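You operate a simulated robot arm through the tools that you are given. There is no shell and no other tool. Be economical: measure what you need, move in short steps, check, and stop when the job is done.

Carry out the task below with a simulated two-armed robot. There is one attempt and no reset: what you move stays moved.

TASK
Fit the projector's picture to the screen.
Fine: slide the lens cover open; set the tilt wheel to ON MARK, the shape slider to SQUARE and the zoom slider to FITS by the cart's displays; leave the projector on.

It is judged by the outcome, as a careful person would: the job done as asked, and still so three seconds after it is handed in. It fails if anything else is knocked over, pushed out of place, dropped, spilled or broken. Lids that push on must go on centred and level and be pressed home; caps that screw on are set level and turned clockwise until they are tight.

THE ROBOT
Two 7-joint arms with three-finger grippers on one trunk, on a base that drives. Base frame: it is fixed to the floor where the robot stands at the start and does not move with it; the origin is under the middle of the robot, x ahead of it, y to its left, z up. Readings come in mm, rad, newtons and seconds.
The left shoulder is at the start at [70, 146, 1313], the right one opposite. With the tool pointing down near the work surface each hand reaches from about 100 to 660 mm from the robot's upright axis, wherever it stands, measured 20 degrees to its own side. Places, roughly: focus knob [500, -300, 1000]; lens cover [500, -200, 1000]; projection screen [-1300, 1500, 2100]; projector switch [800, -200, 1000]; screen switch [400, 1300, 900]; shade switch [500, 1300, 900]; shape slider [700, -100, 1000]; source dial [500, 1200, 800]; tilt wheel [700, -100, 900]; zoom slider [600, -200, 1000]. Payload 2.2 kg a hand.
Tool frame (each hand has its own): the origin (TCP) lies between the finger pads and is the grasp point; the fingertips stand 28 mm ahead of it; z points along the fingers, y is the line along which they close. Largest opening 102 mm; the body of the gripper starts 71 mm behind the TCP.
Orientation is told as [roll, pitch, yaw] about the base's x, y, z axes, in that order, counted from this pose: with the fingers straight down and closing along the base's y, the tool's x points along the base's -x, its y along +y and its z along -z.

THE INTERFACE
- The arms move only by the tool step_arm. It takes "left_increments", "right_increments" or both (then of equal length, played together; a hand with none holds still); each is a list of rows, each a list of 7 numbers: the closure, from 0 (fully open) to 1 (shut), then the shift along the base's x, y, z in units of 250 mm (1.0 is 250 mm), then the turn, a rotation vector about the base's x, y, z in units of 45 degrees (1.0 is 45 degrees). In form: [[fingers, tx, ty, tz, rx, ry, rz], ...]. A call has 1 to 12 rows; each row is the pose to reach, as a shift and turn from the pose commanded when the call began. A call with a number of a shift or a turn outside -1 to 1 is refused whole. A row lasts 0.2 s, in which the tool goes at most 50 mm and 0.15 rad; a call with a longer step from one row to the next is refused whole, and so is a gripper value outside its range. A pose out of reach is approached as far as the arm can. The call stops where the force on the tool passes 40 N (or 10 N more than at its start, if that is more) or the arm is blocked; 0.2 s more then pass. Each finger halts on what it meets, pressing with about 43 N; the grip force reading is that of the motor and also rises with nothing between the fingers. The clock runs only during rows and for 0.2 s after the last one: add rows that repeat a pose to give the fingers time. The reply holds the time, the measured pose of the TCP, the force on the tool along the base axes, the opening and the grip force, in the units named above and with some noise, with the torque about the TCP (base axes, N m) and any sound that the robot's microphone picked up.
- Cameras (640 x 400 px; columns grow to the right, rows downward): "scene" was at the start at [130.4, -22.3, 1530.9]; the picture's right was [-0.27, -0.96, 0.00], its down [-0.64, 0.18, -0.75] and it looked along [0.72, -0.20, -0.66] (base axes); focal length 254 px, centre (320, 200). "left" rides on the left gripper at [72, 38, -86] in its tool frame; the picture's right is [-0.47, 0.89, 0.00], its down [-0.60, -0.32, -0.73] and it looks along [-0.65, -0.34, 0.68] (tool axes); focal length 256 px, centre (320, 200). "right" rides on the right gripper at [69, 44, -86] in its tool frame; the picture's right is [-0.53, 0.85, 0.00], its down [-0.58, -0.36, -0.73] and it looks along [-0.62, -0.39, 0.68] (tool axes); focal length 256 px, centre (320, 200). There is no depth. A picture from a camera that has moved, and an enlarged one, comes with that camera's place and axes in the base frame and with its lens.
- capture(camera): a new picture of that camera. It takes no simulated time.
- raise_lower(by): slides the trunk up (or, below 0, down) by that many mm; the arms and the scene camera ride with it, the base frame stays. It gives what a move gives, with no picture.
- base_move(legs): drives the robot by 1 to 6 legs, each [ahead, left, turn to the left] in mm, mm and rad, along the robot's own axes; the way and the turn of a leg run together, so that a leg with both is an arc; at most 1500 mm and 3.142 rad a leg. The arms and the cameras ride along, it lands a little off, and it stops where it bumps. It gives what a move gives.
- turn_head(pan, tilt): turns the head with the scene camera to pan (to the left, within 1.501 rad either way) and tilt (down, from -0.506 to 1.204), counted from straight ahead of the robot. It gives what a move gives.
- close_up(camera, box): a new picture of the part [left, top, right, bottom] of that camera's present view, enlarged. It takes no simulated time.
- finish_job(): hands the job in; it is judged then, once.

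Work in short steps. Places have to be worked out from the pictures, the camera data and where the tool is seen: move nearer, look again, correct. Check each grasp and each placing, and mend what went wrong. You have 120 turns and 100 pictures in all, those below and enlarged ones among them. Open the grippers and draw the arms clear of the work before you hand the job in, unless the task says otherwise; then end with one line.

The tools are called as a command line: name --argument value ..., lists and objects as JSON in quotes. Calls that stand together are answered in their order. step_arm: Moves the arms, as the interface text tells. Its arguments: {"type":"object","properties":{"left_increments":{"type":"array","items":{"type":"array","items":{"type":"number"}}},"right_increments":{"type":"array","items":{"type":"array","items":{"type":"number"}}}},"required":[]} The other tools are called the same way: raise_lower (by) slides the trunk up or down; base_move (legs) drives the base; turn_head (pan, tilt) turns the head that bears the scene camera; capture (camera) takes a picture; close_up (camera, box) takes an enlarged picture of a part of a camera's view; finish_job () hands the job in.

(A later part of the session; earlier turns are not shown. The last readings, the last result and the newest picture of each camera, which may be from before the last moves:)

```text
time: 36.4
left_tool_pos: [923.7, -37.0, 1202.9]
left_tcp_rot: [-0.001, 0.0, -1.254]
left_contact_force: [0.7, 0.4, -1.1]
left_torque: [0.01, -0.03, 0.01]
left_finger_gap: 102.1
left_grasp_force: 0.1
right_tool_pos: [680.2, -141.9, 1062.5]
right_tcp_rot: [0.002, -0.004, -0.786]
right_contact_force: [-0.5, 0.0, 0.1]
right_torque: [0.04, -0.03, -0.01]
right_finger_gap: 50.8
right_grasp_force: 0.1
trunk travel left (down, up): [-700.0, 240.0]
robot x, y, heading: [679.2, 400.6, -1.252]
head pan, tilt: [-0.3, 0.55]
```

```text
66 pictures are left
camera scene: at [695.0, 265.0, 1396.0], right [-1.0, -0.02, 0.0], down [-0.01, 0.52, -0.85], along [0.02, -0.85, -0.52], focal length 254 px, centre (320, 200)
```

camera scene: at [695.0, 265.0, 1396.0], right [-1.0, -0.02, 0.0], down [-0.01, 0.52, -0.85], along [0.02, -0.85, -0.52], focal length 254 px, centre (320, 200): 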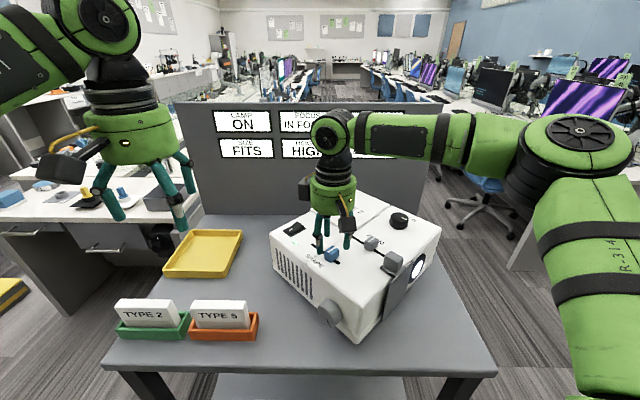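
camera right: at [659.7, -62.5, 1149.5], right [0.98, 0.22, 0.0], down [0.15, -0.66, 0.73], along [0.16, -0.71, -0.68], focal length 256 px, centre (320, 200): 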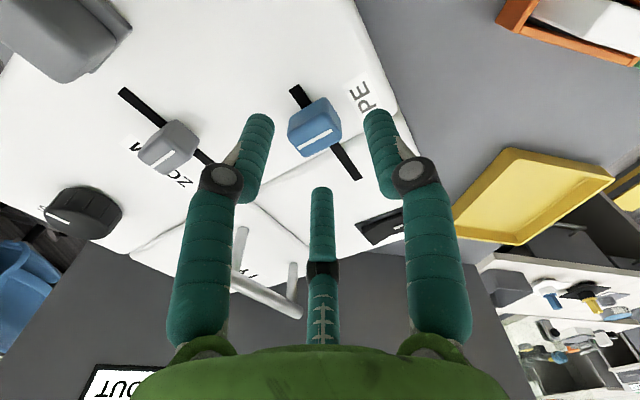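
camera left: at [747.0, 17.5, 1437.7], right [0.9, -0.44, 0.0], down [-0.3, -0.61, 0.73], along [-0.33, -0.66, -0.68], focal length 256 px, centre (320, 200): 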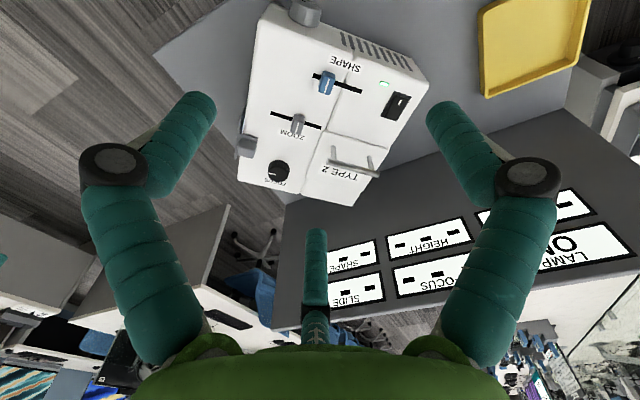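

Knob centre ≈(675,−143). Descending with a 4 mm correction, closing, and checking the view; I also look through the left camera for the SHAPE display.

step_arm --right_increments '[[0.5, -0.014, -0.006, -0.08, 0, 0, 0], [0.5, -0.014, -0.006, -0.154, 0, 0, 0], [1, -0.014, -0.006, -0.154, 0, 0, 0], [1, -0.014, -0.006, -0.154, 0, 0, 0]]'

capture --camera "right"

capture --camera "left"

```text
time: 37.4
left_tool_pos: [923.3, -37.1, 1202.9]
left_tcp_rot: [0.001, -0.002, -1.254]
left_contact_force: [-0.1, -0.4, 0.9]
left_torque: [-0.01, 0.03, 0.03]
left_finger_gap: 102.2
left_grasp_force: 0.0
right_tool_pos: [675.4, -144.0, 1023.5]
right_tcp_rot: [0.002, -0.003, -0.785]
right_contact_force: [-0.4, -1.3, 2.3]
right_torque: [0.18, -0.27, -0.08]
right_finger_gap: 26.4
right_grasp_force: 44.8
trunk travel left (down, up): [-700.0, 240.0]
robot x, y, heading: [677.2, 403.7, -1.253]
head pan, tilt: [-0.3, 0.55]
```

```text
65 pictures are left
camera right: at [655.5, -63.9, 1110.6], right [0.98, 0.22, 0.0], down [0.15, -0.66, 0.73], along [0.16, -0.71, -0.68], focal length 256 px, centre (320, 200)
```

right: 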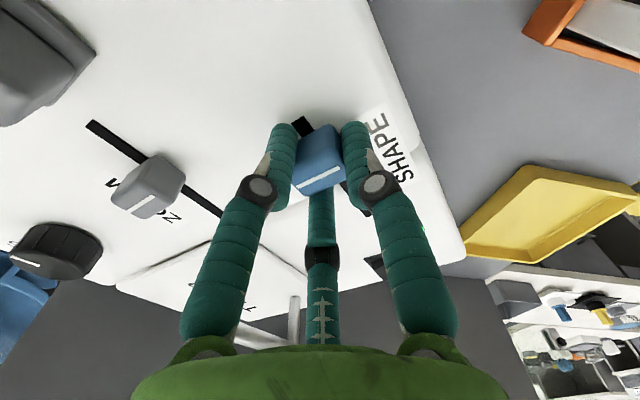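

```text
64 pictures are left
camera left: at [937.2, 44.2, 1288.3], right [0.99, -0.17, 0.0], down [-0.11, -0.67, 0.73], along [-0.12, -0.72, -0.68], focal length 256 px, centre (320, 200)
```

left: 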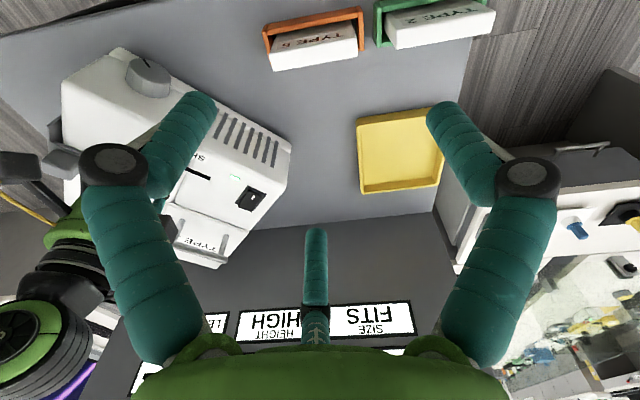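

Gripped. Pushing the knob 10 mm backward (−n), then checking the start of the SHAPE word in the left camera.

step_arm --right_increments '[[1, 0.014, -0.014, 0, 0, 0, 0], [1, 0.028, -0.028, 0, 0, 0, 0], [1, 0.028, -0.028, 0, 0, 0, 0]]' --left_increments '[[0, -0.05, 0, 0, 0, 0, -0.15], [0, -0.1, 0, 0, 0, 0, -0.3], [0, -0.15, 0, 0, 0, 0, -0.45]]'

capture --camera "left"

```text
time: 38.2
left_tool_pos: [885.6, -36.1, 1202.5]
left_tcp_rot: [-0.001, -0.001, -1.61]
left_contact_force: [-0.6, -0.3, -0.5]
left_torque: [-0.02, -0.03, -0.02]
left_finger_gap: 102.1
left_grasp_force: 0.0
right_tool_pos: [681.9, -149.9, 1023.7]
right_tcp_rot: [-0.001, -0.005, -0.786]
right_contact_force: [-3.3, -1.2, 3.3]
right_torque: [0.21, 0.23, 0.05]
right_finger_gap: 26.2
right_grasp_force: 44.9
trunk travel left (down, up): [-700.0, 240.0]
robot x, y, heading: [679.3, 403.5, -1.255]
head pan, tilt: [-0.3, 0.55]
```

```text
63 pictures are left
camera left: at [926.7, 35.1, 1288.9], right [0.87, -0.5, 0.0], down [-0.34, -0.59, 0.73], along [-0.36, -0.64, -0.68], focal length 256 px, centre (320, 200)
```

left: 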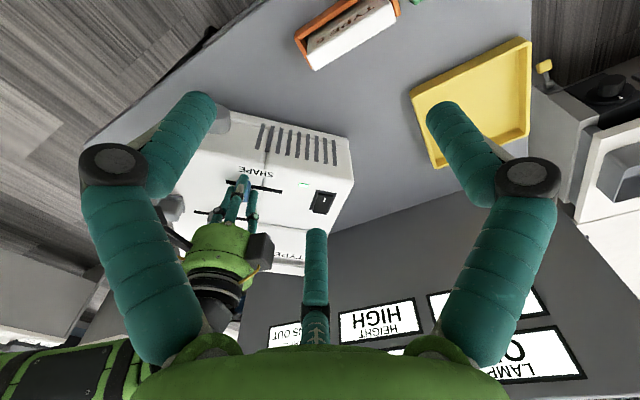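

Still "LEANS OUT", and this view shows the display. Another 10 mm backward.

step_arm --right_increments '[[1, 0.014, -0.014, 0, 0, 0, 0], [1, 0.028, -0.028, 0, 0, 0, 0], [1, 0.028, -0.028, 0, 0, 0, 0]]'

close_up --camera "left" --box '[170, 150, 370, 350]'

```text
time: 39.0
left_tool_pos: [888.3, -37.0, 1201.4]
left_tcp_rot: [-0.003, -0.003, -1.606]
left_contact_force: [1.3, -0.1, 0.4]
left_torque: [0.02, 0.01, -0.01]
left_finger_gap: 102.2
left_grasp_force: 0.1
right_tool_pos: [683.1, -150.9, 1023.2]
right_tcp_rot: [0.003, 0.0, -0.783]
right_contact_force: [2.8, 5.2, -11.0]
right_torque: [-0.48, 0.37, -0.02]
right_finger_gap: 26.4
right_grasp_force: 45.2
right hand out of reach, approached as far as the arm can: row 1, 2, 3
trunk travel left (down, up): [-700.0, 240.0]
robot x, y, heading: [680.9, 402.4, -1.255]
head pan, tilt: [-0.3, 0.55]
```

```text
2.00 times, centred on (270, 250) of left
camera zoom: at [928.6, 34.9, 1288.2], right [0.87, -0.5, 0.0], down [-0.34, -0.59, 0.73], along [-0.36, -0.64, -0.68], focal length 512 px, centre (420, 100)
```

zoom: 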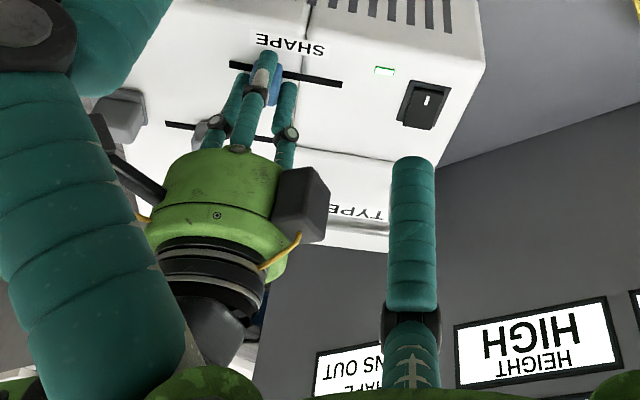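

Reach limit once more; the knob still has most of its slot left backward. I'll release, lift a bit, and shift the base left 80 mm with a little ahead.

step_arm --right_increments '[[0.5, -0.01, 0.01, 0, 0, 0, 0], [0.5, -0.01, 0.01, 0.1, 0, 0, 0], [0.5, -0.01, 0.01, 0.24, 0, 0, 0], [0.5, -0.01, 0.01, 0.24, 0, 0, 0]]'

base_move --legs '[[20, 80, 0]]'

capture --camera "right"

capture --camera "scene"

```text
time: 40.0
left_tool_pos: [887.0, -36.0, 1203.0]
left_tcp_rot: [0.001, -0.002, -1.606]
left_contact_force: [0.8, 0.7, 0.6]
left_torque: [0.02, 0.01, 0.0]
left_finger_gap: 101.7
left_grasp_force: 0.0
right_tool_pos: [677.7, -151.2, 1085.2]
right_tcp_rot: [0.001, -0.002, -0.786]
right_contact_force: [0.1, -0.7, -0.2]
right_torque: [0.02, -0.02, 0.01]
right_finger_gap: 50.9
right_grasp_force: 0.0
trunk travel left (down, up): [-700.0, 240.0]
robot x, y, heading: [676.3, 402.5, -1.253]
head pan, tilt: [-0.3, 0.55]
```

```text
time: 41.1
left_tool_pos: [966.7, -30.1, 1203.2]
left_tcp_rot: [0.001, -0.001, -1.609]
left_contact_force: [0.1, 0.1, -0.2]
left_torque: [-0.04, -0.05, 0.01]
left_finger_gap: 102.0
left_grasp_force: 0.1
right_tool_pos: [757.2, -145.1, 1084.7]
right_tcp_rot: [0.004, -0.003, -0.787]
right_contact_force: [-0.5, 0.0, 0.3]
right_torque: [-0.02, -0.06, 0.0]
right_finger_gap: 50.8
right_grasp_force: 0.0
trunk travel left (down, up): [-700.0, 240.0]
robot x, y, heading: [761.1, 406.8, -1.254]
head pan, tilt: [-0.3, 0.55]
```

```text
61 pictures are left
camera right: at [737.4, -65.7, 1171.5], right [0.98, 0.22, 0.0], down [0.15, -0.67, 0.73], along [0.16, -0.71, -0.68], focal length 256 px, centre (320, 200)
```

right: 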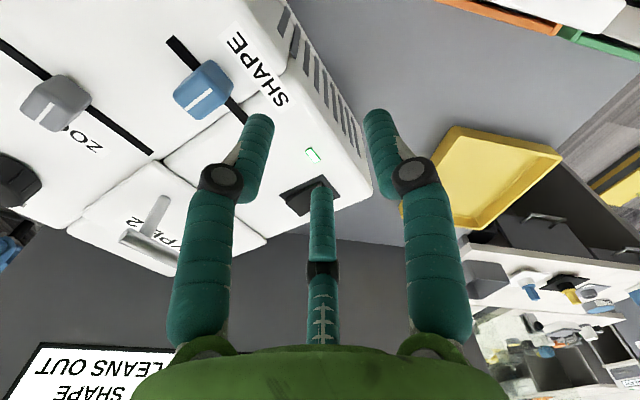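

```text
60 pictures are left
camera scene: at [773.9, 270.8, 1396.0], right [-1.0, -0.02, 0.0], down [-0.01, 0.52, -0.85], along [0.02, -0.85, -0.52], focal length 254 px, centre (320, 200)
```

scene: 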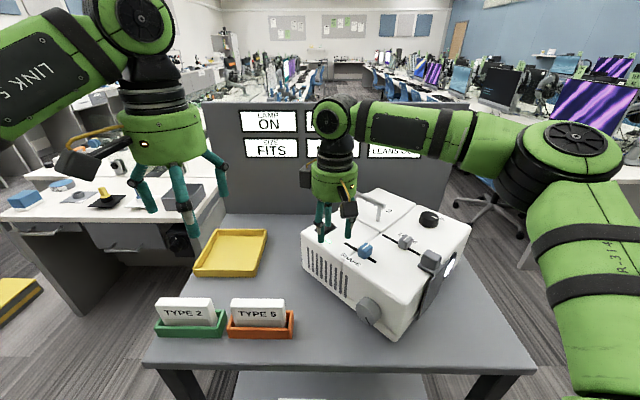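

Knob at ≈(681,−150). Moving over it, descending and closing.

step_arm --right_increments '[[0.5, -0.15, -0.01, 0, 0, 0, 0], [0.5, -0.304, -0.02, 0, 0, 0, 0], [0.5, -0.304, -0.02, 0, 0, 0, 0], [0.5, -0.304, -0.02, -0.1, 0, 0, 0]]'

capture --camera "right"

capture --camera "scene"

```text
time: 42.1
left_tool_pos: [965.8, -30.6, 1202.4]
left_tcp_rot: [0.0, -0.001, -1.608]
left_contact_force: [-0.1, 0.1, 0.3]
left_torque: [-0.01, -0.02, -0.01]
left_finger_gap: 102.1
left_grasp_force: 0.0
right_tool_pos: [682.5, -149.8, 1060.0]
right_tcp_rot: [0.002, -0.003, -0.787]
right_contact_force: [-0.2, 0.2, 0.0]
right_torque: [0.0, -0.03, 0.01]
right_finger_gap: 50.9
right_grasp_force: 0.0
trunk travel left (down, up): [-700.0, 240.0]
robot x, y, heading: [763.0, 408.0, -1.253]
head pan, tilt: [-0.3, 0.55]
```

```text
59 pictures are left
camera right: at [662.7, -71.2, 1146.5], right [0.98, 0.22, 0.0], down [0.15, -0.67, 0.73], along [0.16, -0.71, -0.68], focal length 256 px, centre (320, 200)
```

right: 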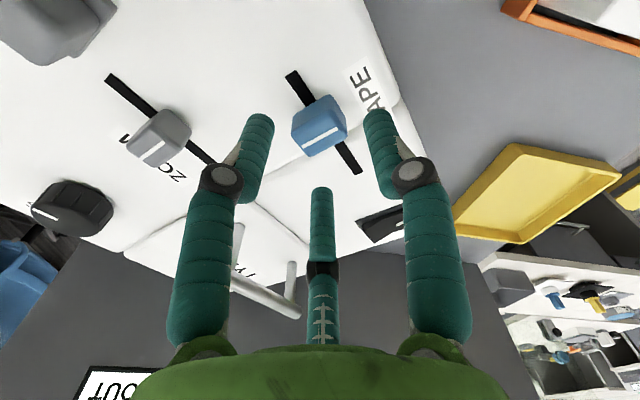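

```text
58 pictures are left
camera scene: at [775.5, 270.4, 1396.0], right [-1.0, -0.02, 0.0], down [-0.01, 0.52, -0.85], along [0.02, -0.85, -0.52], focal length 254 px, centre (320, 200)
```

scene: 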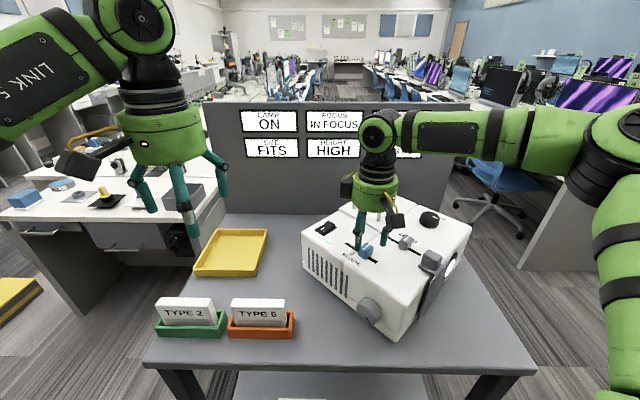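

Aligned. Descending, closing, pushing 8 mm backward, and bringing the left hand back for the display view.

step_arm --right_increments '[[0.5, -0.002, -0.002, -0.08, 0, 0, 0], [0.5, -0.002, -0.002, -0.146, 0, 0, 0], [1, -0.002, -0.002, -0.146, 0, 0, 0], [1, -0.002, -0.002, -0.146, 0, 0, 0], [1, 0.014, -0.018, -0.146, 0, 0, 0], [1, 0.028, -0.032, -0.146, 0, 0, 0], [1, 0.028, -0.032, -0.146, 0, 0, 0]]' --left_increments '[[0, -0.06, 0, 0, 0, 0, 0], [0, -0.12, 0, 0, 0, 0, -0.1], [0, -0.18, 0, 0, 0, 0, -0.2], [0, -0.24, 0, 0, 0, 0, -0.2], [0, -0.24, 0, 0, 0, 0, -0.2], [0, -0.24, 0, 0, 0, 0, -0.2], [0, -0.24, 0, 0, 0, 0, -0.2]]'

capture --camera "left"

capture --camera "scene"

```text
time: 43.7
left_tool_pos: [908.4, -30.0, 1203.8]
left_tcp_rot: [0.001, -0.001, -1.766]
left_contact_force: [0.5, -0.2, 0.3]
left_torque: [-0.03, 0.03, 0.03]
left_finger_gap: 102.0
left_grasp_force: 0.0
right_tool_pos: [688.2, -156.8, 1021.6]
right_tcp_rot: [0.004, -0.002, -0.787]
right_contact_force: [-1.5, 0.4, -0.9]
right_torque: [0.28, 0.18, -0.03]
right_finger_gap: 26.3
right_grasp_force: 45.6
trunk travel left (down, up): [-700.0, 240.0]
robot x, y, heading: [761.6, 405.5, -1.251]
head pan, tilt: [-0.3, 0.55]
```

```text
57 pictures are left
camera left: at [958.7, 34.2, 1289.4], right [0.78, -0.63, 0.0], down [-0.43, -0.53, 0.73], along [-0.46, -0.57, -0.68], focal length 256 px, centre (320, 200)
```

left: 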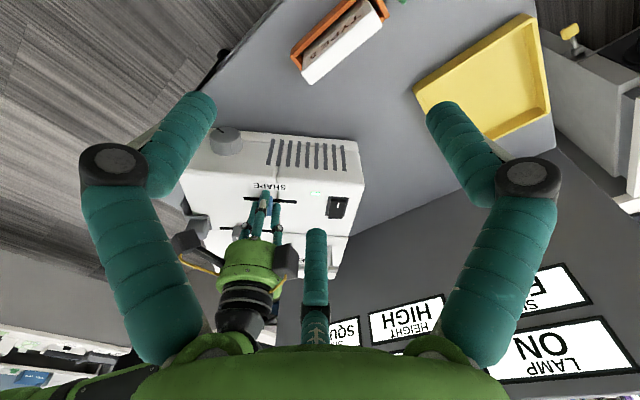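

```text
56 pictures are left
camera scene: at [776.5, 271.0, 1396.0], right [-1.0, -0.02, 0.0], down [-0.01, 0.52, -0.85], along [0.02, -0.85, -0.52], focal length 254 px, centre (320, 200)
```

scene: 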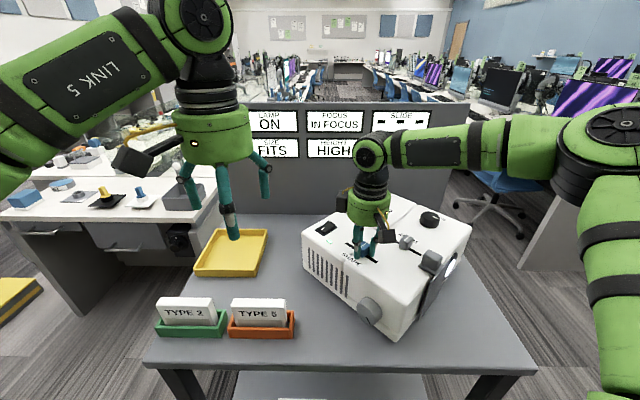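

The display reads "SQU…". A further 2 mm nudge to get off the band's edge, then a check.

step_arm --right_increments '[[1, 0.006, -0.006, 0, 0, 0, 0], [1, 0.006, -0.006, 0, 0, 0, 0]]'

close_up --camera "left" --box '[220, 170, 420, 370]'

```text
time: 44.3
left_tool_pos: [906.6, -30.3, 1203.6]
left_tcp_rot: [0.001, -0.001, -1.764]
left_contact_force: [1.1, 0.3, 0.2]
left_torque: [0.0, 0.01, -0.03]
left_finger_gap: 101.9
left_grasp_force: 0.1
right_tool_pos: [691.0, -159.5, 1020.8]
right_tcp_rot: [0.003, -0.004, -0.786]
right_contact_force: [-1.6, 1.3, -3.0]
right_torque: [-0.04, 0.32, -0.07]
right_finger_gap: 26.3
right_grasp_force: 44.9
trunk travel left (down, up): [-700.0, 240.0]
robot x, y, heading: [761.9, 407.4, -1.253]
head pan, tilt: [-0.3, 0.55]
```

```text
2.00 times, centred on (320, 270) of left
camera zoom: at [958.4, 33.9, 1289.3], right [0.78, -0.63, 0.0], down [-0.43, -0.53, 0.73], along [-0.46, -0.57, -0.68], focal length 512 px, centre (320, 60)
```

zoom: 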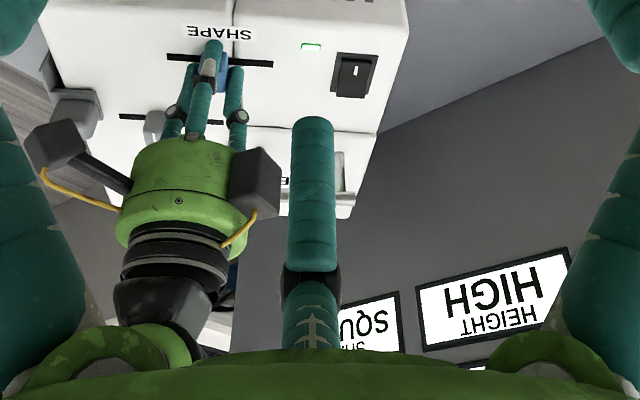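

Still SQUARE. Releasing, lifting and drawing the right hand back.

step_arm --right_increments '[[0.5, 0, 0, 0, 0, 0, 0], [0.5, 0, 0, 0.12, 0, 0, 0], [0.5, 0, 0, 0.28, 0, 0, 0], [0.5, -0.06, 0.1, 0.4, 0, 0, 0], [0.5, -0.14, 0.2, 0.5, 0, 0, 0], [0.5, -0.22, 0.34, 0.58, 0, 0, 0], [0.5, -0.32, 0.48, 0.64, 0, 0, 0], [0.5, -0.42, 0.6, 0.66, 0, 0, 0]]'

capture --camera "scene"

```text
time: 46.1
left_tool_pos: [906.7, -28.2, 1203.9]
left_tcp_rot: [0.001, -0.004, -1.763]
left_contact_force: [-0.4, 0.7, 0.4]
left_torque: [-0.03, -0.02, -0.03]
left_finger_gap: 102.1
left_grasp_force: 0.0
right_tool_pos: [585.6, -4.9, 1188.7]
right_tcp_rot: [0.002, -0.002, -0.787]
right_contact_force: [0.2, 0.2, 0.6]
right_torque: [-0.05, -0.02, 0.01]
right_finger_gap: 50.9
right_grasp_force: 0.0
trunk travel left (down, up): [-700.0, 240.0]
robot x, y, heading: [759.0, 407.6, -1.249]
head pan, tilt: [-0.3, 0.55]
```

```text
54 pictures are left
camera scene: at [774.6, 272.6, 1396.2], right [-1.0, -0.02, 0.0], down [-0.01, 0.52, -0.85], along [0.02, -0.85, -0.52], focal length 254 px, centre (320, 200)
```

scene: 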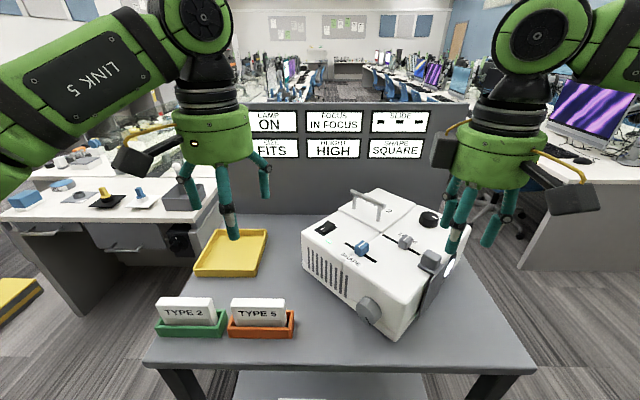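

FITS and SQUARE hold. Now a close look at the tilt wheel.

close_up --camera "scene" --box '[300, 230, 440, 350]'

close_up --camera "left" --box '[160, 90, 340, 230]'

```text
3.33 times, centred on (370, 290) of scene
camera zoom: at [774.6, 272.6, 1396.2], right [-1.0, -0.02, 0.0], down [-0.01, 0.52, -0.85], along [0.02, -0.85, -0.52], focal length 847 px, centre (153, -100)
```

zoom: 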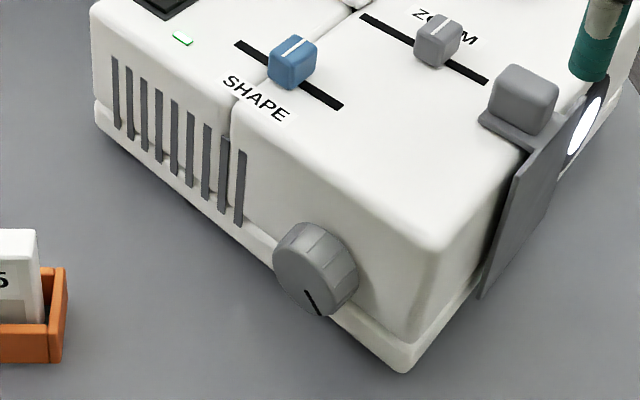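

```text
2.86 times, centred on (250, 160) of left
camera zoom: at [957.0, 35.7, 1290.2], right [0.78, -0.63, 0.0], down [-0.43, -0.53, 0.73], along [-0.46, -0.57, -0.68], focal length 731 px, centre (520, 314)
```

zoom: 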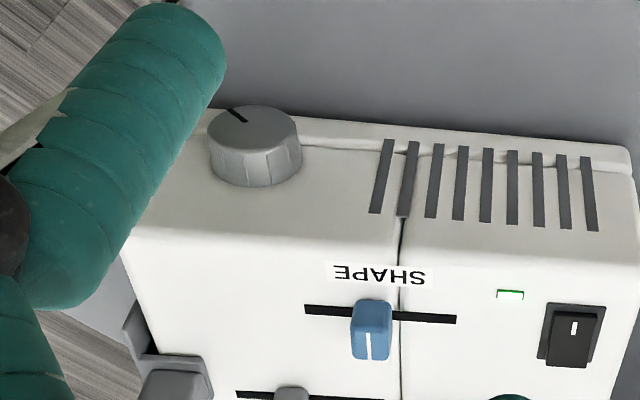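

The wheel's axis runs along the side-face normal, face centre ≈(680,−54,920). Turning the robot −0.75 rad in place should let the left arm pinch it from above-outside.

base_move --legs '[[0, 0, -0.75]]'

turn_head --pan 0.4 --tilt 0.6

capture --camera "scene"

capture --camera "left"

```text
time: 48.5
left_tool_pos: [572.3, -15.2, 1203.4]
left_tcp_rot: [-0.002, -0.002, -2.51]
left_contact_force: [0.2, 0.0, 0.6]
left_torque: [0.01, 0.03, 0.03]
left_finger_gap: 101.6
left_grasp_force: 0.1
right_tool_pos: [351.4, 219.7, 1189.4]
right_tcp_rot: [0.002, -0.002, -1.53]
right_contact_force: [0.2, 0.0, 0.3]
right_torque: [-0.02, -0.01, -0.02]
right_finger_gap: 51.1
right_grasp_force: 0.2
trunk travel left (down, up): [-700.0, 240.0]
robot x, y, heading: [764.0, 405.5, -1.994]
head pan, tilt: [-0.3, 0.55]
```

```text
time: 49.5
left_tool_pos: [571.7, -14.9, 1204.4]
left_tcp_rot: [0.0, -0.002, -2.51]
left_contact_force: [-0.2, -0.5, -0.9]
left_torque: [0.01, 0.02, 0.01]
left_finger_gap: 102.1
left_grasp_force: 0.0
right_tool_pos: [351.1, 218.8, 1188.2]
right_tcp_rot: [0.001, -0.001, -1.531]
right_contact_force: [0.6, 0.0, 0.7]
right_torque: [0.0, -0.02, 0.01]
right_finger_gap: 51.0
right_grasp_force: 0.0
trunk travel left (down, up): [-700.0, 240.0]
robot x, y, heading: [761.8, 404.2, -1.996]
head pan, tilt: [0.4, 0.6]
```

```text
51 pictures are left
camera scene: at [736.3, 274.4, 1391.5], right [-1.0, 0.03, 0.0], down [0.02, 0.56, -0.83], along [-0.02, -0.82, -0.56], focal length 254 px, centre (320, 200)
```

scene: 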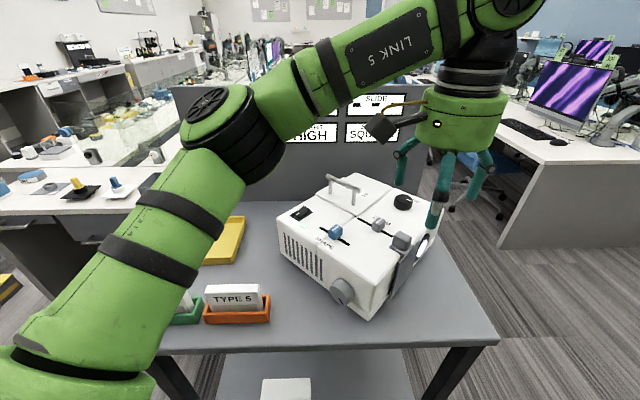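

```text
50 pictures are left
camera left: at [652.8, -1.6, 1289.4], right [0.15, -0.99, 0.0], down [-0.67, -0.1, 0.73], along [-0.72, -0.11, -0.68], focal length 256 px, centre (320, 200)
```

left: 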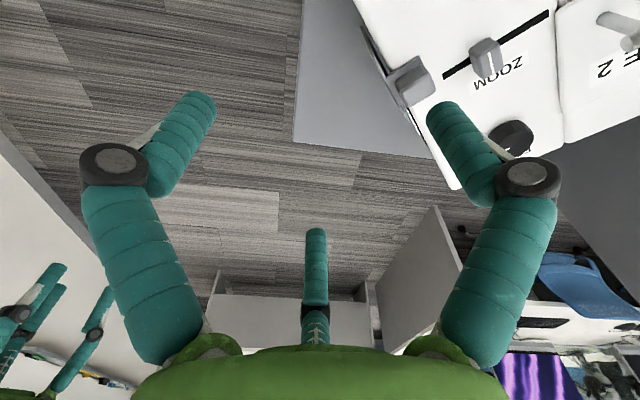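

Moving the left hand to a standoff outside the wheel, yaw aligned to −2.35.

step_arm --left_increments '[[0.3, 0.13, 0.016, -0.05, 0, 0, 0.04], [0.3, 0.26, 0.032, -0.12, 0, 0, 0.08], [0.3, 0.4, 0.05, -0.2, 0, 0, 0.12], [0.3, 0.53, 0.066, -0.28, 0, 0, 0.16], [0.3, 0.67, 0.08, -0.36, 0, 0, 0.204], [0.3, 0.67, 0.08, -0.456, 0, 0, 0.204]]'

step_arm --left_increments '[[0.3, 0, 0, 0, -0.118, 0.116, 0], [0.3, 0, 0, 0, -0.236, 0.232, 0], [0.3, 0, 0, 0, -0.354, 0.349, 0], [0.3, 0, 0, 0, -0.472, 0.465, 0], [0.3, 0, 0, 0, -0.589, 0.581, 0], [0.3, 0, 0, 0, -0.589, 0.581, 0]]'

capture --camera "left"

capture --camera "scene"

```text
time: 50.9
left_tool_pos: [738.3, 5.6, 1087.7]
left_tcp_rot: [0.001, -0.001, -2.348]
left_contact_force: [-0.4, -0.2, 0.0]
left_torque: [0.0, -0.01, -0.03]
left_finger_gap: 71.2
left_grasp_force: 0.0
right_tool_pos: [349.3, 218.9, 1187.7]
right_tcp_rot: [0.001, -0.002, -1.531]
right_contact_force: [-1.0, 0.0, -0.6]
right_torque: [0.01, -0.02, -0.01]
right_finger_gap: 50.7
right_grasp_force: 0.1
trunk travel left (down, up): [-700.0, 240.0]
robot x, y, heading: [762.0, 405.6, -1.999]
head pan, tilt: [0.4, 0.6]
```

```text
time: 52.3
left_tool_pos: [727.2, -14.8, 1102.7]
left_tcp_rot: [0.0, -0.651, -2.349]
left_contact_force: [0.0, -0.3, 0.3]
left_torque: [0.0, -0.01, 0.03]
left_finger_gap: 71.7
left_grasp_force: 0.0
left hand out of reach, approached as far as the arm can: row 5, 6
right_tool_pos: [351.4, 219.3, 1189.5]
right_tcp_rot: [0.003, -0.004, -1.529]
right_contact_force: [-0.4, -0.3, 0.4]
right_torque: [0.0, 0.01, 0.02]
right_finger_gap: 51.1
right_grasp_force: 0.1
trunk travel left (down, up): [-700.0, 240.0]
robot x, y, heading: [754.1, 409.1, -1.998]
head pan, tilt: [0.4, 0.6]
```

```text
49 pictures are left
camera left: at [831.0, 37.1, 1127.3], right [0.37, -0.89, 0.28], down [-0.25, 0.2, 0.95], along [-0.89, -0.42, -0.15], focal length 256 px, centre (320, 200)
```

left: 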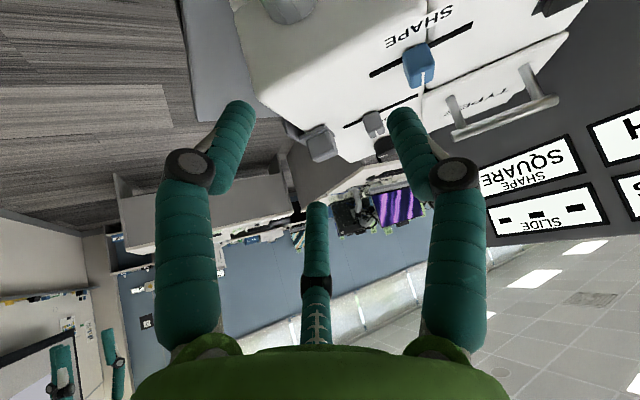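

```text
48 pictures are left
camera scene: at [736.3, 274.6, 1391.5], right [-1.0, 0.03, 0.0], down [0.02, 0.56, -0.83], along [-0.02, -0.82, -0.56], focal length 254 px, centre (320, 200)
```

scene: 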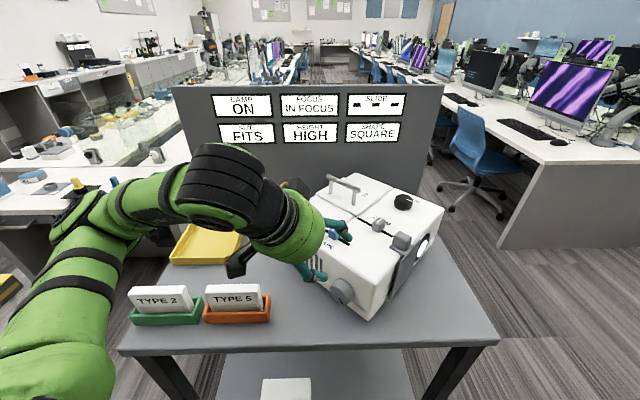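

All displays are visible now. The tilt was reached at the fold limit; lowering should relieve that. I'll go to a pre-grasp at ≈(709,−24,978), 60 mm back along the tool axis.

step_arm --left_increments '[[0.3, -0.018, -0.009, -0.125, 0, 0, 0], [0.3, -0.036, -0.018, -0.25, 0, 0, 0], [0.3, -0.054, -0.027, -0.375, 0, 0, 0], [0.3, -0.072, -0.036, -0.5, 0, 0, 0], [0.3, -0.072, -0.036, -0.5, 0, 0, 0]]'

capture --camera "left"

close_up --camera "scene" --box '[220, 170, 420, 330]'

```text
time: 53.5
left_tool_pos: [702.3, -31.8, 976.7]
left_tcp_rot: [0.0, -0.652, -2.35]
left_contact_force: [0.3, 0.1, 0.1]
left_torque: [0.01, -0.01, 0.01]
left_finger_gap: 71.5
left_grasp_force: 0.0
left hand out of reach, approached as far as the arm can: row 1, 2, 3, 4, 5
right_tool_pos: [351.4, 220.2, 1188.8]
right_tcp_rot: [0.003, -0.003, -1.532]
right_contact_force: [0.1, 0.1, 0.0]
right_torque: [-0.02, -0.03, 0.04]
right_finger_gap: 51.2
right_grasp_force: 0.0
trunk travel left (down, up): [-700.0, 240.0]
robot x, y, heading: [759.2, 407.0, -1.997]
head pan, tilt: [0.4, 0.6]
```

```text
47 pictures are left
camera left: at [807.9, 20.1, 1001.4], right [0.37, -0.89, 0.28], down [-0.25, 0.2, 0.95], along [-0.89, -0.42, -0.15], focal length 256 px, centre (320, 200)
```

left: 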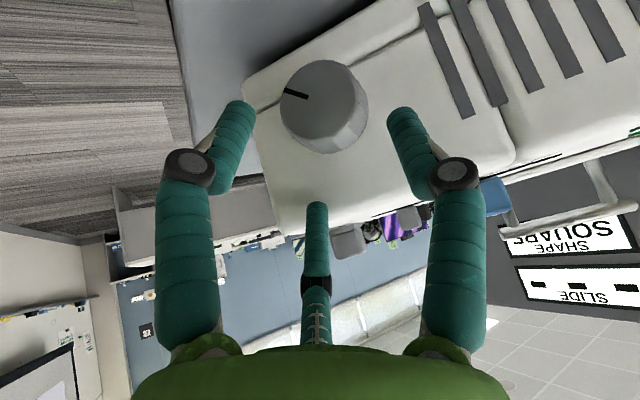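

```text
2.50 times, centred on (320, 250) of scene
camera zoom: at [736.3, 274.7, 1391.5], right [-1.0, 0.03, 0.0], down [0.02, 0.56, -0.83], along [-0.02, -0.82, -0.56], focal length 635 px, centre (320, 75)
```

zoom: 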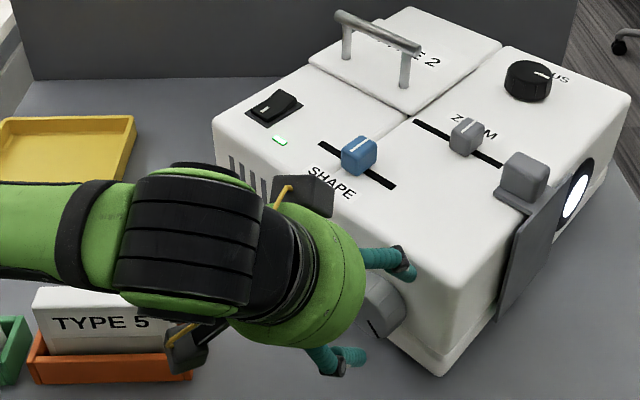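

Close view puts the wheel face centre ≈(686,−57,925), i.e. 6 mm sideways of the hand axis. Advancing ~44 mm along the tool axis with that correction.

step_arm --left_increments '[[0.3, 0.018, -0.018, 0, 0, 0, 0], [0.3, 0, -0.037, -0.035, 0, 0, 0], [0.3, -0.019, -0.056, -0.07, 0, 0, 0], [0.3, -0.038, -0.075, -0.105, 0, 0, 0], [0.3, -0.056, -0.094, -0.14, 0, 0, 0], [0.3, -0.056, -0.094, -0.14, 0, 0, 0]]'

capture --camera "left"

close_up --camera "scene" --box '[220, 170, 420, 330]'

```text
time: 54.9
left_tool_pos: [691.6, -54.6, 943.4]
left_tcp_rot: [-0.002, -0.651, -2.349]
left_contact_force: [4.7, 4.4, 3.8]
left_torque: [-0.17, 0.22, -0.14]
left_finger_gap: 79.3
left_grasp_force: 0.8
right_tool_pos: [353.4, 221.2, 1190.8]
right_tcp_rot: [0.001, -0.005, -1.529]
right_contact_force: [0.4, 0.4, -0.5]
right_torque: [0.02, -0.01, -0.03]
right_finger_gap: 50.8
right_grasp_force: 0.1
trunk travel left (down, up): [-700.0, 240.0]
robot x, y, heading: [760.7, 409.3, -1.997]
head pan, tilt: [0.4, 0.6]
```

```text
45 pictures are left
camera left: at [795.9, -2.3, 967.7], right [0.37, -0.88, 0.28], down [-0.25, 0.2, 0.95], along [-0.89, -0.42, -0.15], focal length 256 px, centre (320, 200)
```

left: 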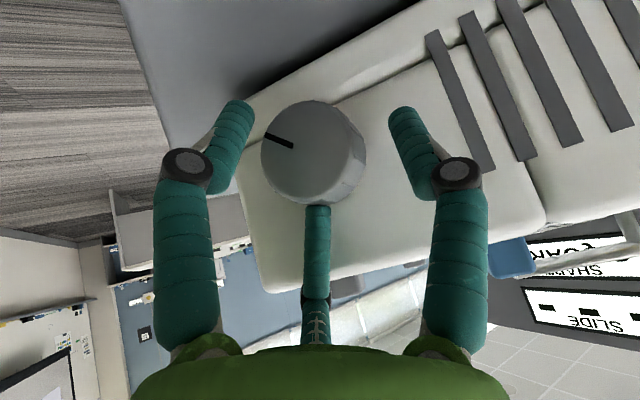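

```text
2.50 times, centred on (320, 250) of scene
camera zoom: at [737.7, 276.2, 1391.7], right [-1.0, 0.03, 0.0], down [0.01, 0.56, -0.83], along [-0.02, -0.83, -0.56], focal length 635 px, centre (320, 75)
```

zoom: 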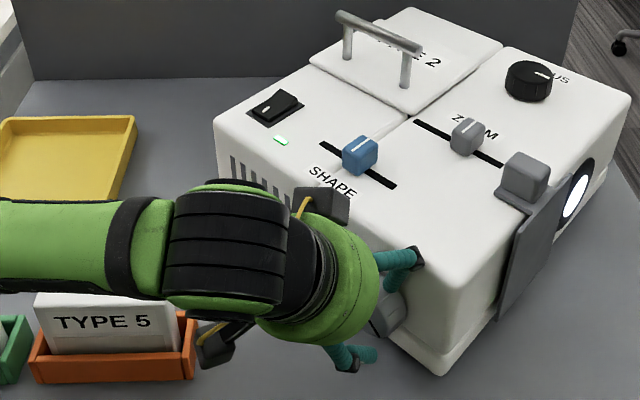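

Light contact (~7 N outward), likely a fingertip touching the side face; knob is centred between the fingers. I'll back off 5 mm along the tool axis and close on the wheel.

step_arm --left_increments '[[0.3, 0.01, 0.01, 0.014, 0, 0, 0], [0.3, 0.01, 0.01, 0.014, 0, 0, 0], [1, 0.01, 0.01, 0.014, 0, 0, 0], [1, 0.01, 0.01, 0.014, 0, 0, 0], [1, 0.01, 0.01, 0.014, 0, 0, 0]]'

capture --camera "left"

```text
time: 56.0
left_tool_pos: [694.2, -49.5, 955.1]
left_tcp_rot: [-0.001, -0.679, -2.349]
left_contact_force: [16.2, 12.8, 23.4]
left_torque: [0.64, -0.64, -0.26]
left_finger_gap: 48.5
left_grasp_force: 45.0
right_tool_pos: [355.8, 223.5, 1191.6]
right_tcp_rot: [-0.004, -0.007, -1.528]
right_contact_force: [0.3, 0.8, -0.3]
right_torque: [0.03, 0.0, 0.02]
right_finger_gap: 51.1
right_grasp_force: 0.1
trunk travel left (down, up): [-700.0, 240.0]
robot x, y, heading: [760.8, 407.8, -1.998]
head pan, tilt: [0.4, 0.6]
stopped in row 5 (left hand): the force on the tool passed its limit at 43 N (the readings are from after the stop); the commanded pose is now the measured one
```

```text
43 pictures are left
camera left: at [799.7, 2.4, 977.9], right [0.38, -0.88, 0.29], down [-0.23, 0.21, 0.95], along [-0.9, -0.43, -0.13], focal length 256 px, centre (320, 200)
```

left: 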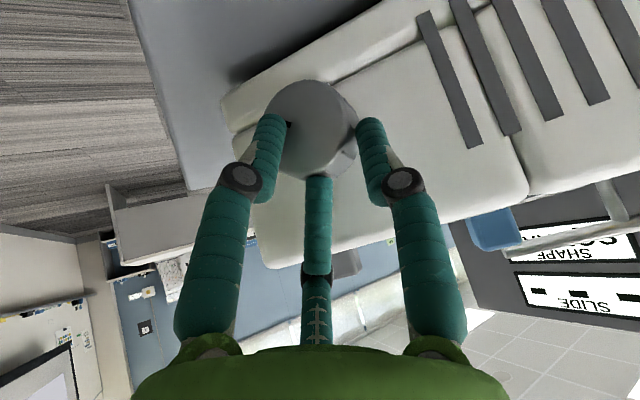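

The fingers wedged on the upper part of the wheel and slipped up. I'll release, lift, reduce the tilt to 0.35 rad for a deeper vertical grip, and re-approach.

step_arm --left_increments '[[0.3, 0, 0, 0, 0, 0, 0], [0.3, 0, 0, 0, 0, 0, 0], [0.3, 0.028, 0.028, 0.14, 0, 0, 0], [0.3, 0.028, 0.028, 0.14, 0.1, -0.098, 0], [0.3, 0.028, 0.028, 0.14, 0.2, -0.196, 0], [0.3, 0.028, 0.028, 0.14, 0.299, -0.295, 0], [0.3, 0.028, 0.028, 0.14, 0.299, -0.295, 0]]'

capture --camera "left"

close_up --camera "scene" --box '[180, 80, 440, 330]'

```text
time: 57.5
left_tool_pos: [699.9, -47.3, 987.6]
left_tcp_rot: [-0.001, -0.337, -2.348]
left_contact_force: [1.2, 2.1, 1.7]
left_torque: [-0.05, 0.05, -0.06]
left_finger_gap: 75.2
left_grasp_force: 0.1
right_tool_pos: [352.3, 221.3, 1189.6]
right_tcp_rot: [0.0, -0.003, -1.532]
right_contact_force: [0.0, 0.7, -0.2]
right_torque: [0.02, 0.01, 0.01]
right_finger_gap: 50.7
right_grasp_force: 0.0
trunk travel left (down, up): [-700.0, 240.0]
robot x, y, heading: [757.2, 409.9, -1.992]
head pan, tilt: [0.4, 0.6]
```

```text
42 pictures are left
camera left: at [794.0, -4.0, 1043.8], right [0.32, -0.93, 0.15], down [-0.46, -0.01, 0.89], along [-0.83, -0.36, -0.43], focal length 256 px, centre (320, 200)
```

left: 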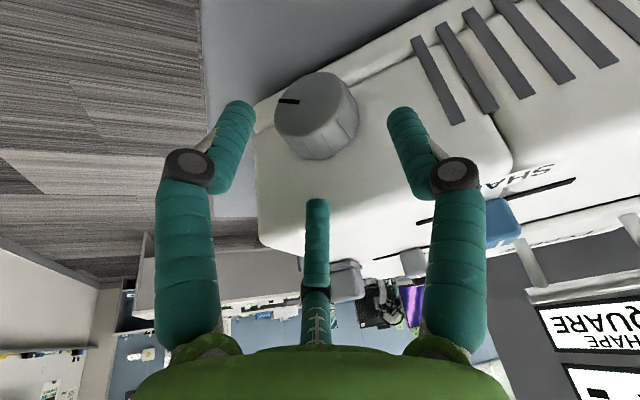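

```text
1.60 times, centred on (310, 205) of scene
camera zoom: at [737.3, 275.5, 1391.6], right [-1.0, 0.03, 0.0], down [0.01, 0.56, -0.83], along [-0.02, -0.83, -0.56], focal length 406 px, centre (336, 192)
```

zoom: 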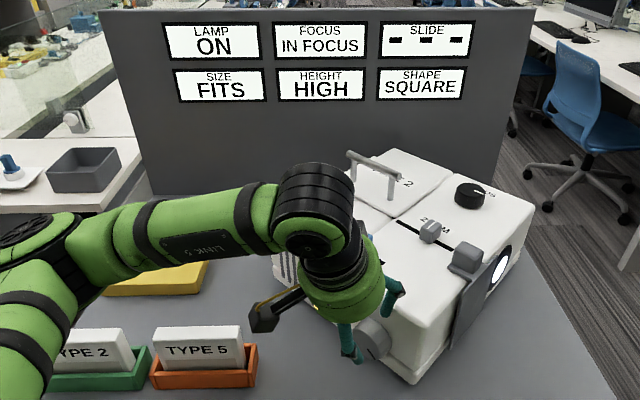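

Grip angle is now better. Descending to straddle the wheel with TCP ≈(685,−58,932).

step_arm --left_increments '[[0.25, 0.005, 0.02, -0.06, 0, 0, 0], [0.25, -0.02, -0.005, -0.12, 0, 0, 0], [0.25, -0.04, -0.022, -0.18, 0, 0, 0], [0.25, -0.061, -0.041, -0.222, 0, 0, 0], [0.25, -0.061, -0.041, -0.222, 0, 0, 0]]'

capture --camera "left"

close_up --camera "scene" --box '[260, 200, 420, 330]'

```text
time: 58.5
left_tool_pos: [686.0, -51.6, 945.6]
left_tcp_rot: [-0.003, -0.355, -2.354]
left_contact_force: [14.5, 11.7, 19.2]
left_torque: [-0.58, 1.35, -0.37]
left_finger_gap: 89.6
left_grasp_force: 0.1
right_tool_pos: [356.0, 222.1, 1191.4]
right_tcp_rot: [-0.001, -0.005, -1.529]
right_contact_force: [0.0, 0.4, 0.0]
right_torque: [0.03, -0.01, 0.02]
right_finger_gap: 51.1
right_grasp_force: 0.1
trunk travel left (down, up): [-700.0, 240.0]
robot x, y, heading: [760.5, 405.1, -1.996]
head pan, tilt: [0.4, 0.6]
stopped in row 4 (left hand): the force on the tool passed its limit at 67 N (the readings are from after the stop); the commanded pose is now the measured one
```

```text
40 pictures are left
camera left: at [783.1, -7.8, 1001.8], right [0.32, -0.93, 0.16], down [-0.44, 0.0, 0.9], along [-0.84, -0.36, -0.41], focal length 256 px, centre (320, 200)
```

left: 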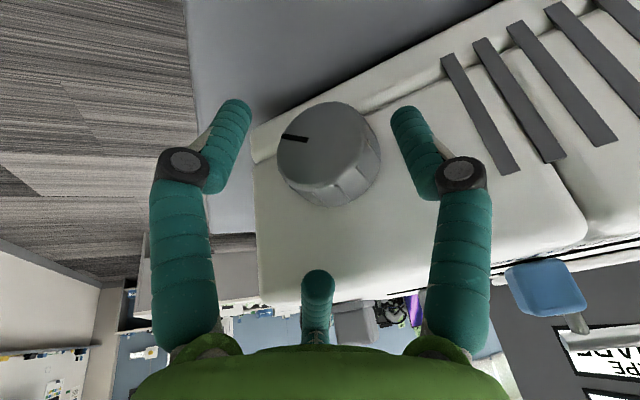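

```text
3.08 times, centred on (340, 265) of scene
camera zoom: at [740.5, 278.9, 1392.0], right [-1.0, 0.03, 0.0], down [0.01, 0.56, -0.83], along [-0.02, -0.83, -0.56], focal length 782 px, centre (258, 0)
```

zoom: 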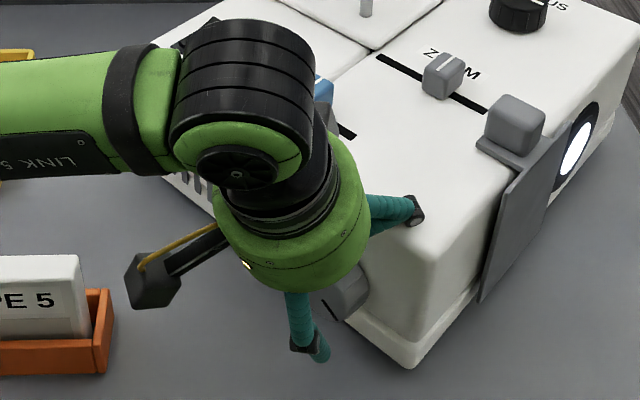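

The picture shows a third finger on the projector side being pushed by the housing — that was the contact. I need to point the hand horizontally along the wheel's axis with that finger to the side. First backing out and up.

step_arm --left_increments '[[0.25, 0.03, 0.03, 0.1, 0, 0, 0], [0.25, 0.06, 0.06, 0.25, 0, 0, 0], [0.25, 0.1, 0.1, 0.4, 0, 0, 0], [0.25, 0.15, 0.15, 0.55, 0, 0, 0]]'

base_move --legs '[[-200, 0, 0]]'

capture --camera "scene"

```text
time: 59.5
left_tool_pos: [725.1, -15.0, 1080.6]
left_tcp_rot: [0.0, -0.346, -2.352]
left_contact_force: [-0.3, -0.5, 0.0]
left_torque: [-0.03, 0.01, 0.0]
left_finger_gap: 79.3
left_grasp_force: 0.1
right_tool_pos: [352.9, 219.3, 1189.6]
right_tcp_rot: [0.0, -0.003, -1.529]
right_contact_force: [-0.7, 0.2, 0.1]
right_torque: [-0.02, 0.0, -0.03]
right_finger_gap: 51.2
right_grasp_force: 0.0
trunk travel left (down, up): [-700.0, 240.0]
robot x, y, heading: [760.6, 408.8, -1.999]
head pan, tilt: [0.4, 0.6]
```

```text
time: 61.0
left_tool_pos: [801.4, 158.6, 1080.5]
left_tcp_rot: [0.0, -0.345, -2.355]
left_contact_force: [0.3, -0.5, -0.2]
left_torque: [0.01, 0.01, 0.05]
left_finger_gap: 76.6
left_grasp_force: 0.1
right_tool_pos: [431.3, 395.2, 1188.0]
right_tcp_rot: [0.001, 0.0, -1.535]
right_contact_force: [0.1, -0.8, -0.3]
right_torque: [0.01, 0.01, 0.03]
right_finger_gap: 50.8
right_grasp_force: 0.1
trunk travel left (down, up): [-700.0, 240.0]
robot x, y, heading: [843.0, 586.0, -1.999]
head pan, tilt: [0.4, 0.6]
```

```text
38 pictures are left
camera scene: at [816.1, 449.6, 1391.3], right [-1.0, 0.03, 0.0], down [0.02, 0.57, -0.82], along [-0.02, -0.82, -0.57], focal length 254 px, centre (320, 200)
```

scene: 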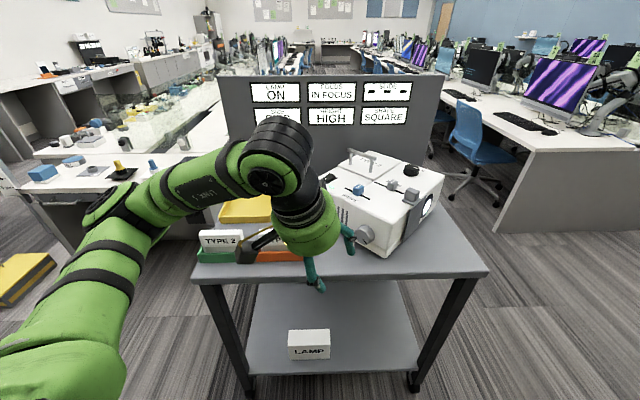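

Clear. Now tilting the hand toward horizontal (pointing −w) while moving it forward at z≈1080.

step_arm --left_increments '[[0.2, -0.035, -0.09, 0, -0.136, 0.134, 0], [0.2, -0.07, -0.18, 0, -0.272, 0.268, 0], [0.2, -0.105, -0.27, 0, -0.408, 0.402, 0], [0.2, -0.14, -0.36, 0, -0.544, 0.537, 0], [0.2, -0.175, -0.45, 0, -0.68, 0.671, 0], [0.2, -0.21, -0.54, 0, -0.816, 0.805, 0], [0.2, -0.244, -0.6, 0, -0.952, 0.939, 0], [0.2, -0.244, -0.6, 0, -0.952, 0.939, 0]]'

```text
time: 62.8
left_tool_pos: [741.6, 11.4, 1083.5]
left_tcp_rot: [0.038, -1.398, -2.39]
left_contact_force: [-0.9, 0.2, -0.7]
left_torque: [0.04, 0.0, -0.03]
left_finger_gap: 81.7
left_grasp_force: 0.1
right_tool_pos: [432.0, 397.6, 1189.3]
right_tcp_rot: [0.003, -0.002, -1.534]
right_contact_force: [-0.5, 0.1, 0.3]
right_torque: [-0.05, 0.03, 0.0]
right_finger_gap: 51.2
right_grasp_force: 0.1
trunk travel left (down, up): [-700.0, 240.0]
robot x, y, heading: [840.5, 584.1, -2.002]
head pan, tilt: [0.4, 0.6]
```

Reached. Now rolling the hand about the wheel axis (first half of 90°).

step_arm --left_increments '[[0.2, 0, 0, 0, 0.107, 0.128, 0.014], [0.2, 0, 0, 0, 0.213, 0.256, 0.028], [0.2, 0, 0, 0, 0.32, 0.385, 0.042], [0.2, 0, 0, 0, 0.426, 0.513, 0.057], [0.2, 0, 0, 0, 0.533, 0.641, 0.071], [0.2, 0, 0, 0, 0.639, 0.769, 0.085], [0.2, 0, 0, 0, 0.639, 0.769, 0.085]]'

step_arm --left_increments '[[0.2, 0, 0, 0, 0.107, 0.128, 0.014], [0.2, 0, 0, 0, 0.213, 0.256, 0.028], [0.2, 0, 0, 0, 0.32, 0.385, 0.042], [0.2, 0, 0, 0, 0.426, 0.513, 0.057], [0.2, 0, 0, 0, 0.533, 0.641, 0.071], [0.2, 0, 0, 0, 0.639, 0.769, 0.085], [0.2, 0, 0, 0, 0.639, 0.769, 0.085]]'

capture --camera "left"

capture --camera "scene"

```text
time: 64.4
left_tool_pos: [739.4, 10.9, 1081.0]
left_tcp_rot: [-1.45, -0.783, -0.905]
left_contact_force: [0.4, -0.1, -0.7]
left_torque: [0.0, -0.02, 0.03]
left_finger_gap: 81.5
left_grasp_force: 0.0
right_tool_pos: [431.6, 397.2, 1188.3]
right_tcp_rot: [0.003, -0.002, -1.534]
right_contact_force: [-0.3, -0.4, -0.3]
right_torque: [-0.01, -0.02, -0.03]
right_finger_gap: 51.1
right_grasp_force: 0.1
trunk travel left (down, up): [-700.0, 240.0]
robot x, y, heading: [841.1, 586.9, -2.002]
head pan, tilt: [0.4, 0.6]
```

```text
time: 66.0
left_tool_pos: [741.5, 11.2, 1081.2]
left_tcp_rot: [-1.574, -0.003, -0.781]
left_contact_force: [0.7, 0.4, -0.7]
left_torque: [-0.02, 0.0, 0.03]
left_finger_gap: 81.7
left_grasp_force: 0.1
right_tool_pos: [433.7, 397.0, 1188.6]
right_tcp_rot: [0.001, -0.003, -1.535]
right_contact_force: [0.3, -0.1, -0.5]
right_torque: [-0.01, 0.01, 0.03]
right_finger_gap: 51.1
right_grasp_force: 0.0
trunk travel left (down, up): [-700.0, 240.0]
robot x, y, heading: [839.4, 583.9, -2.003]
head pan, tilt: [0.4, 0.6]
```

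```text
37 pictures are left
camera left: at [750.7, 123.2, 1042.6], right [0.33, -0.33, -0.88], down [0.94, 0.09, 0.32], along [-0.02, -0.94, 0.34], focal length 256 px, centre (320, 200)
```

left: 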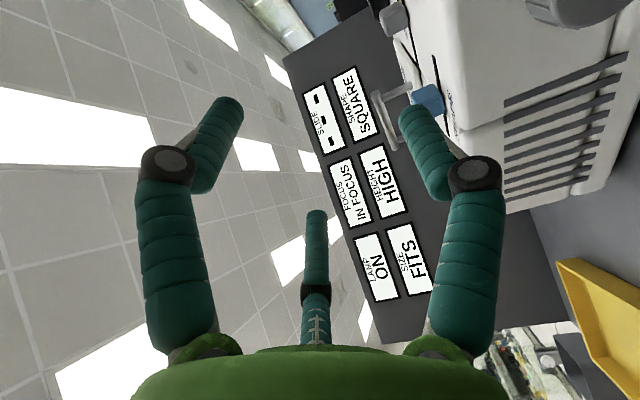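

```text
36 pictures are left
camera scene: at [817.0, 451.1, 1391.5], right [-1.0, 0.03, 0.0], down [0.02, 0.56, -0.83], along [-0.02, -0.82, -0.56], focal length 254 px, centre (320, 200)
```

scene: 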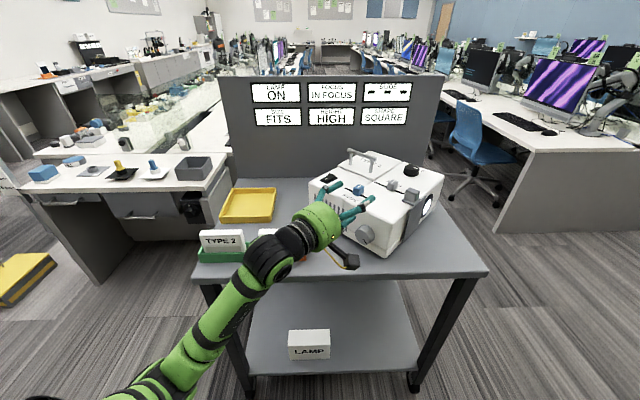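

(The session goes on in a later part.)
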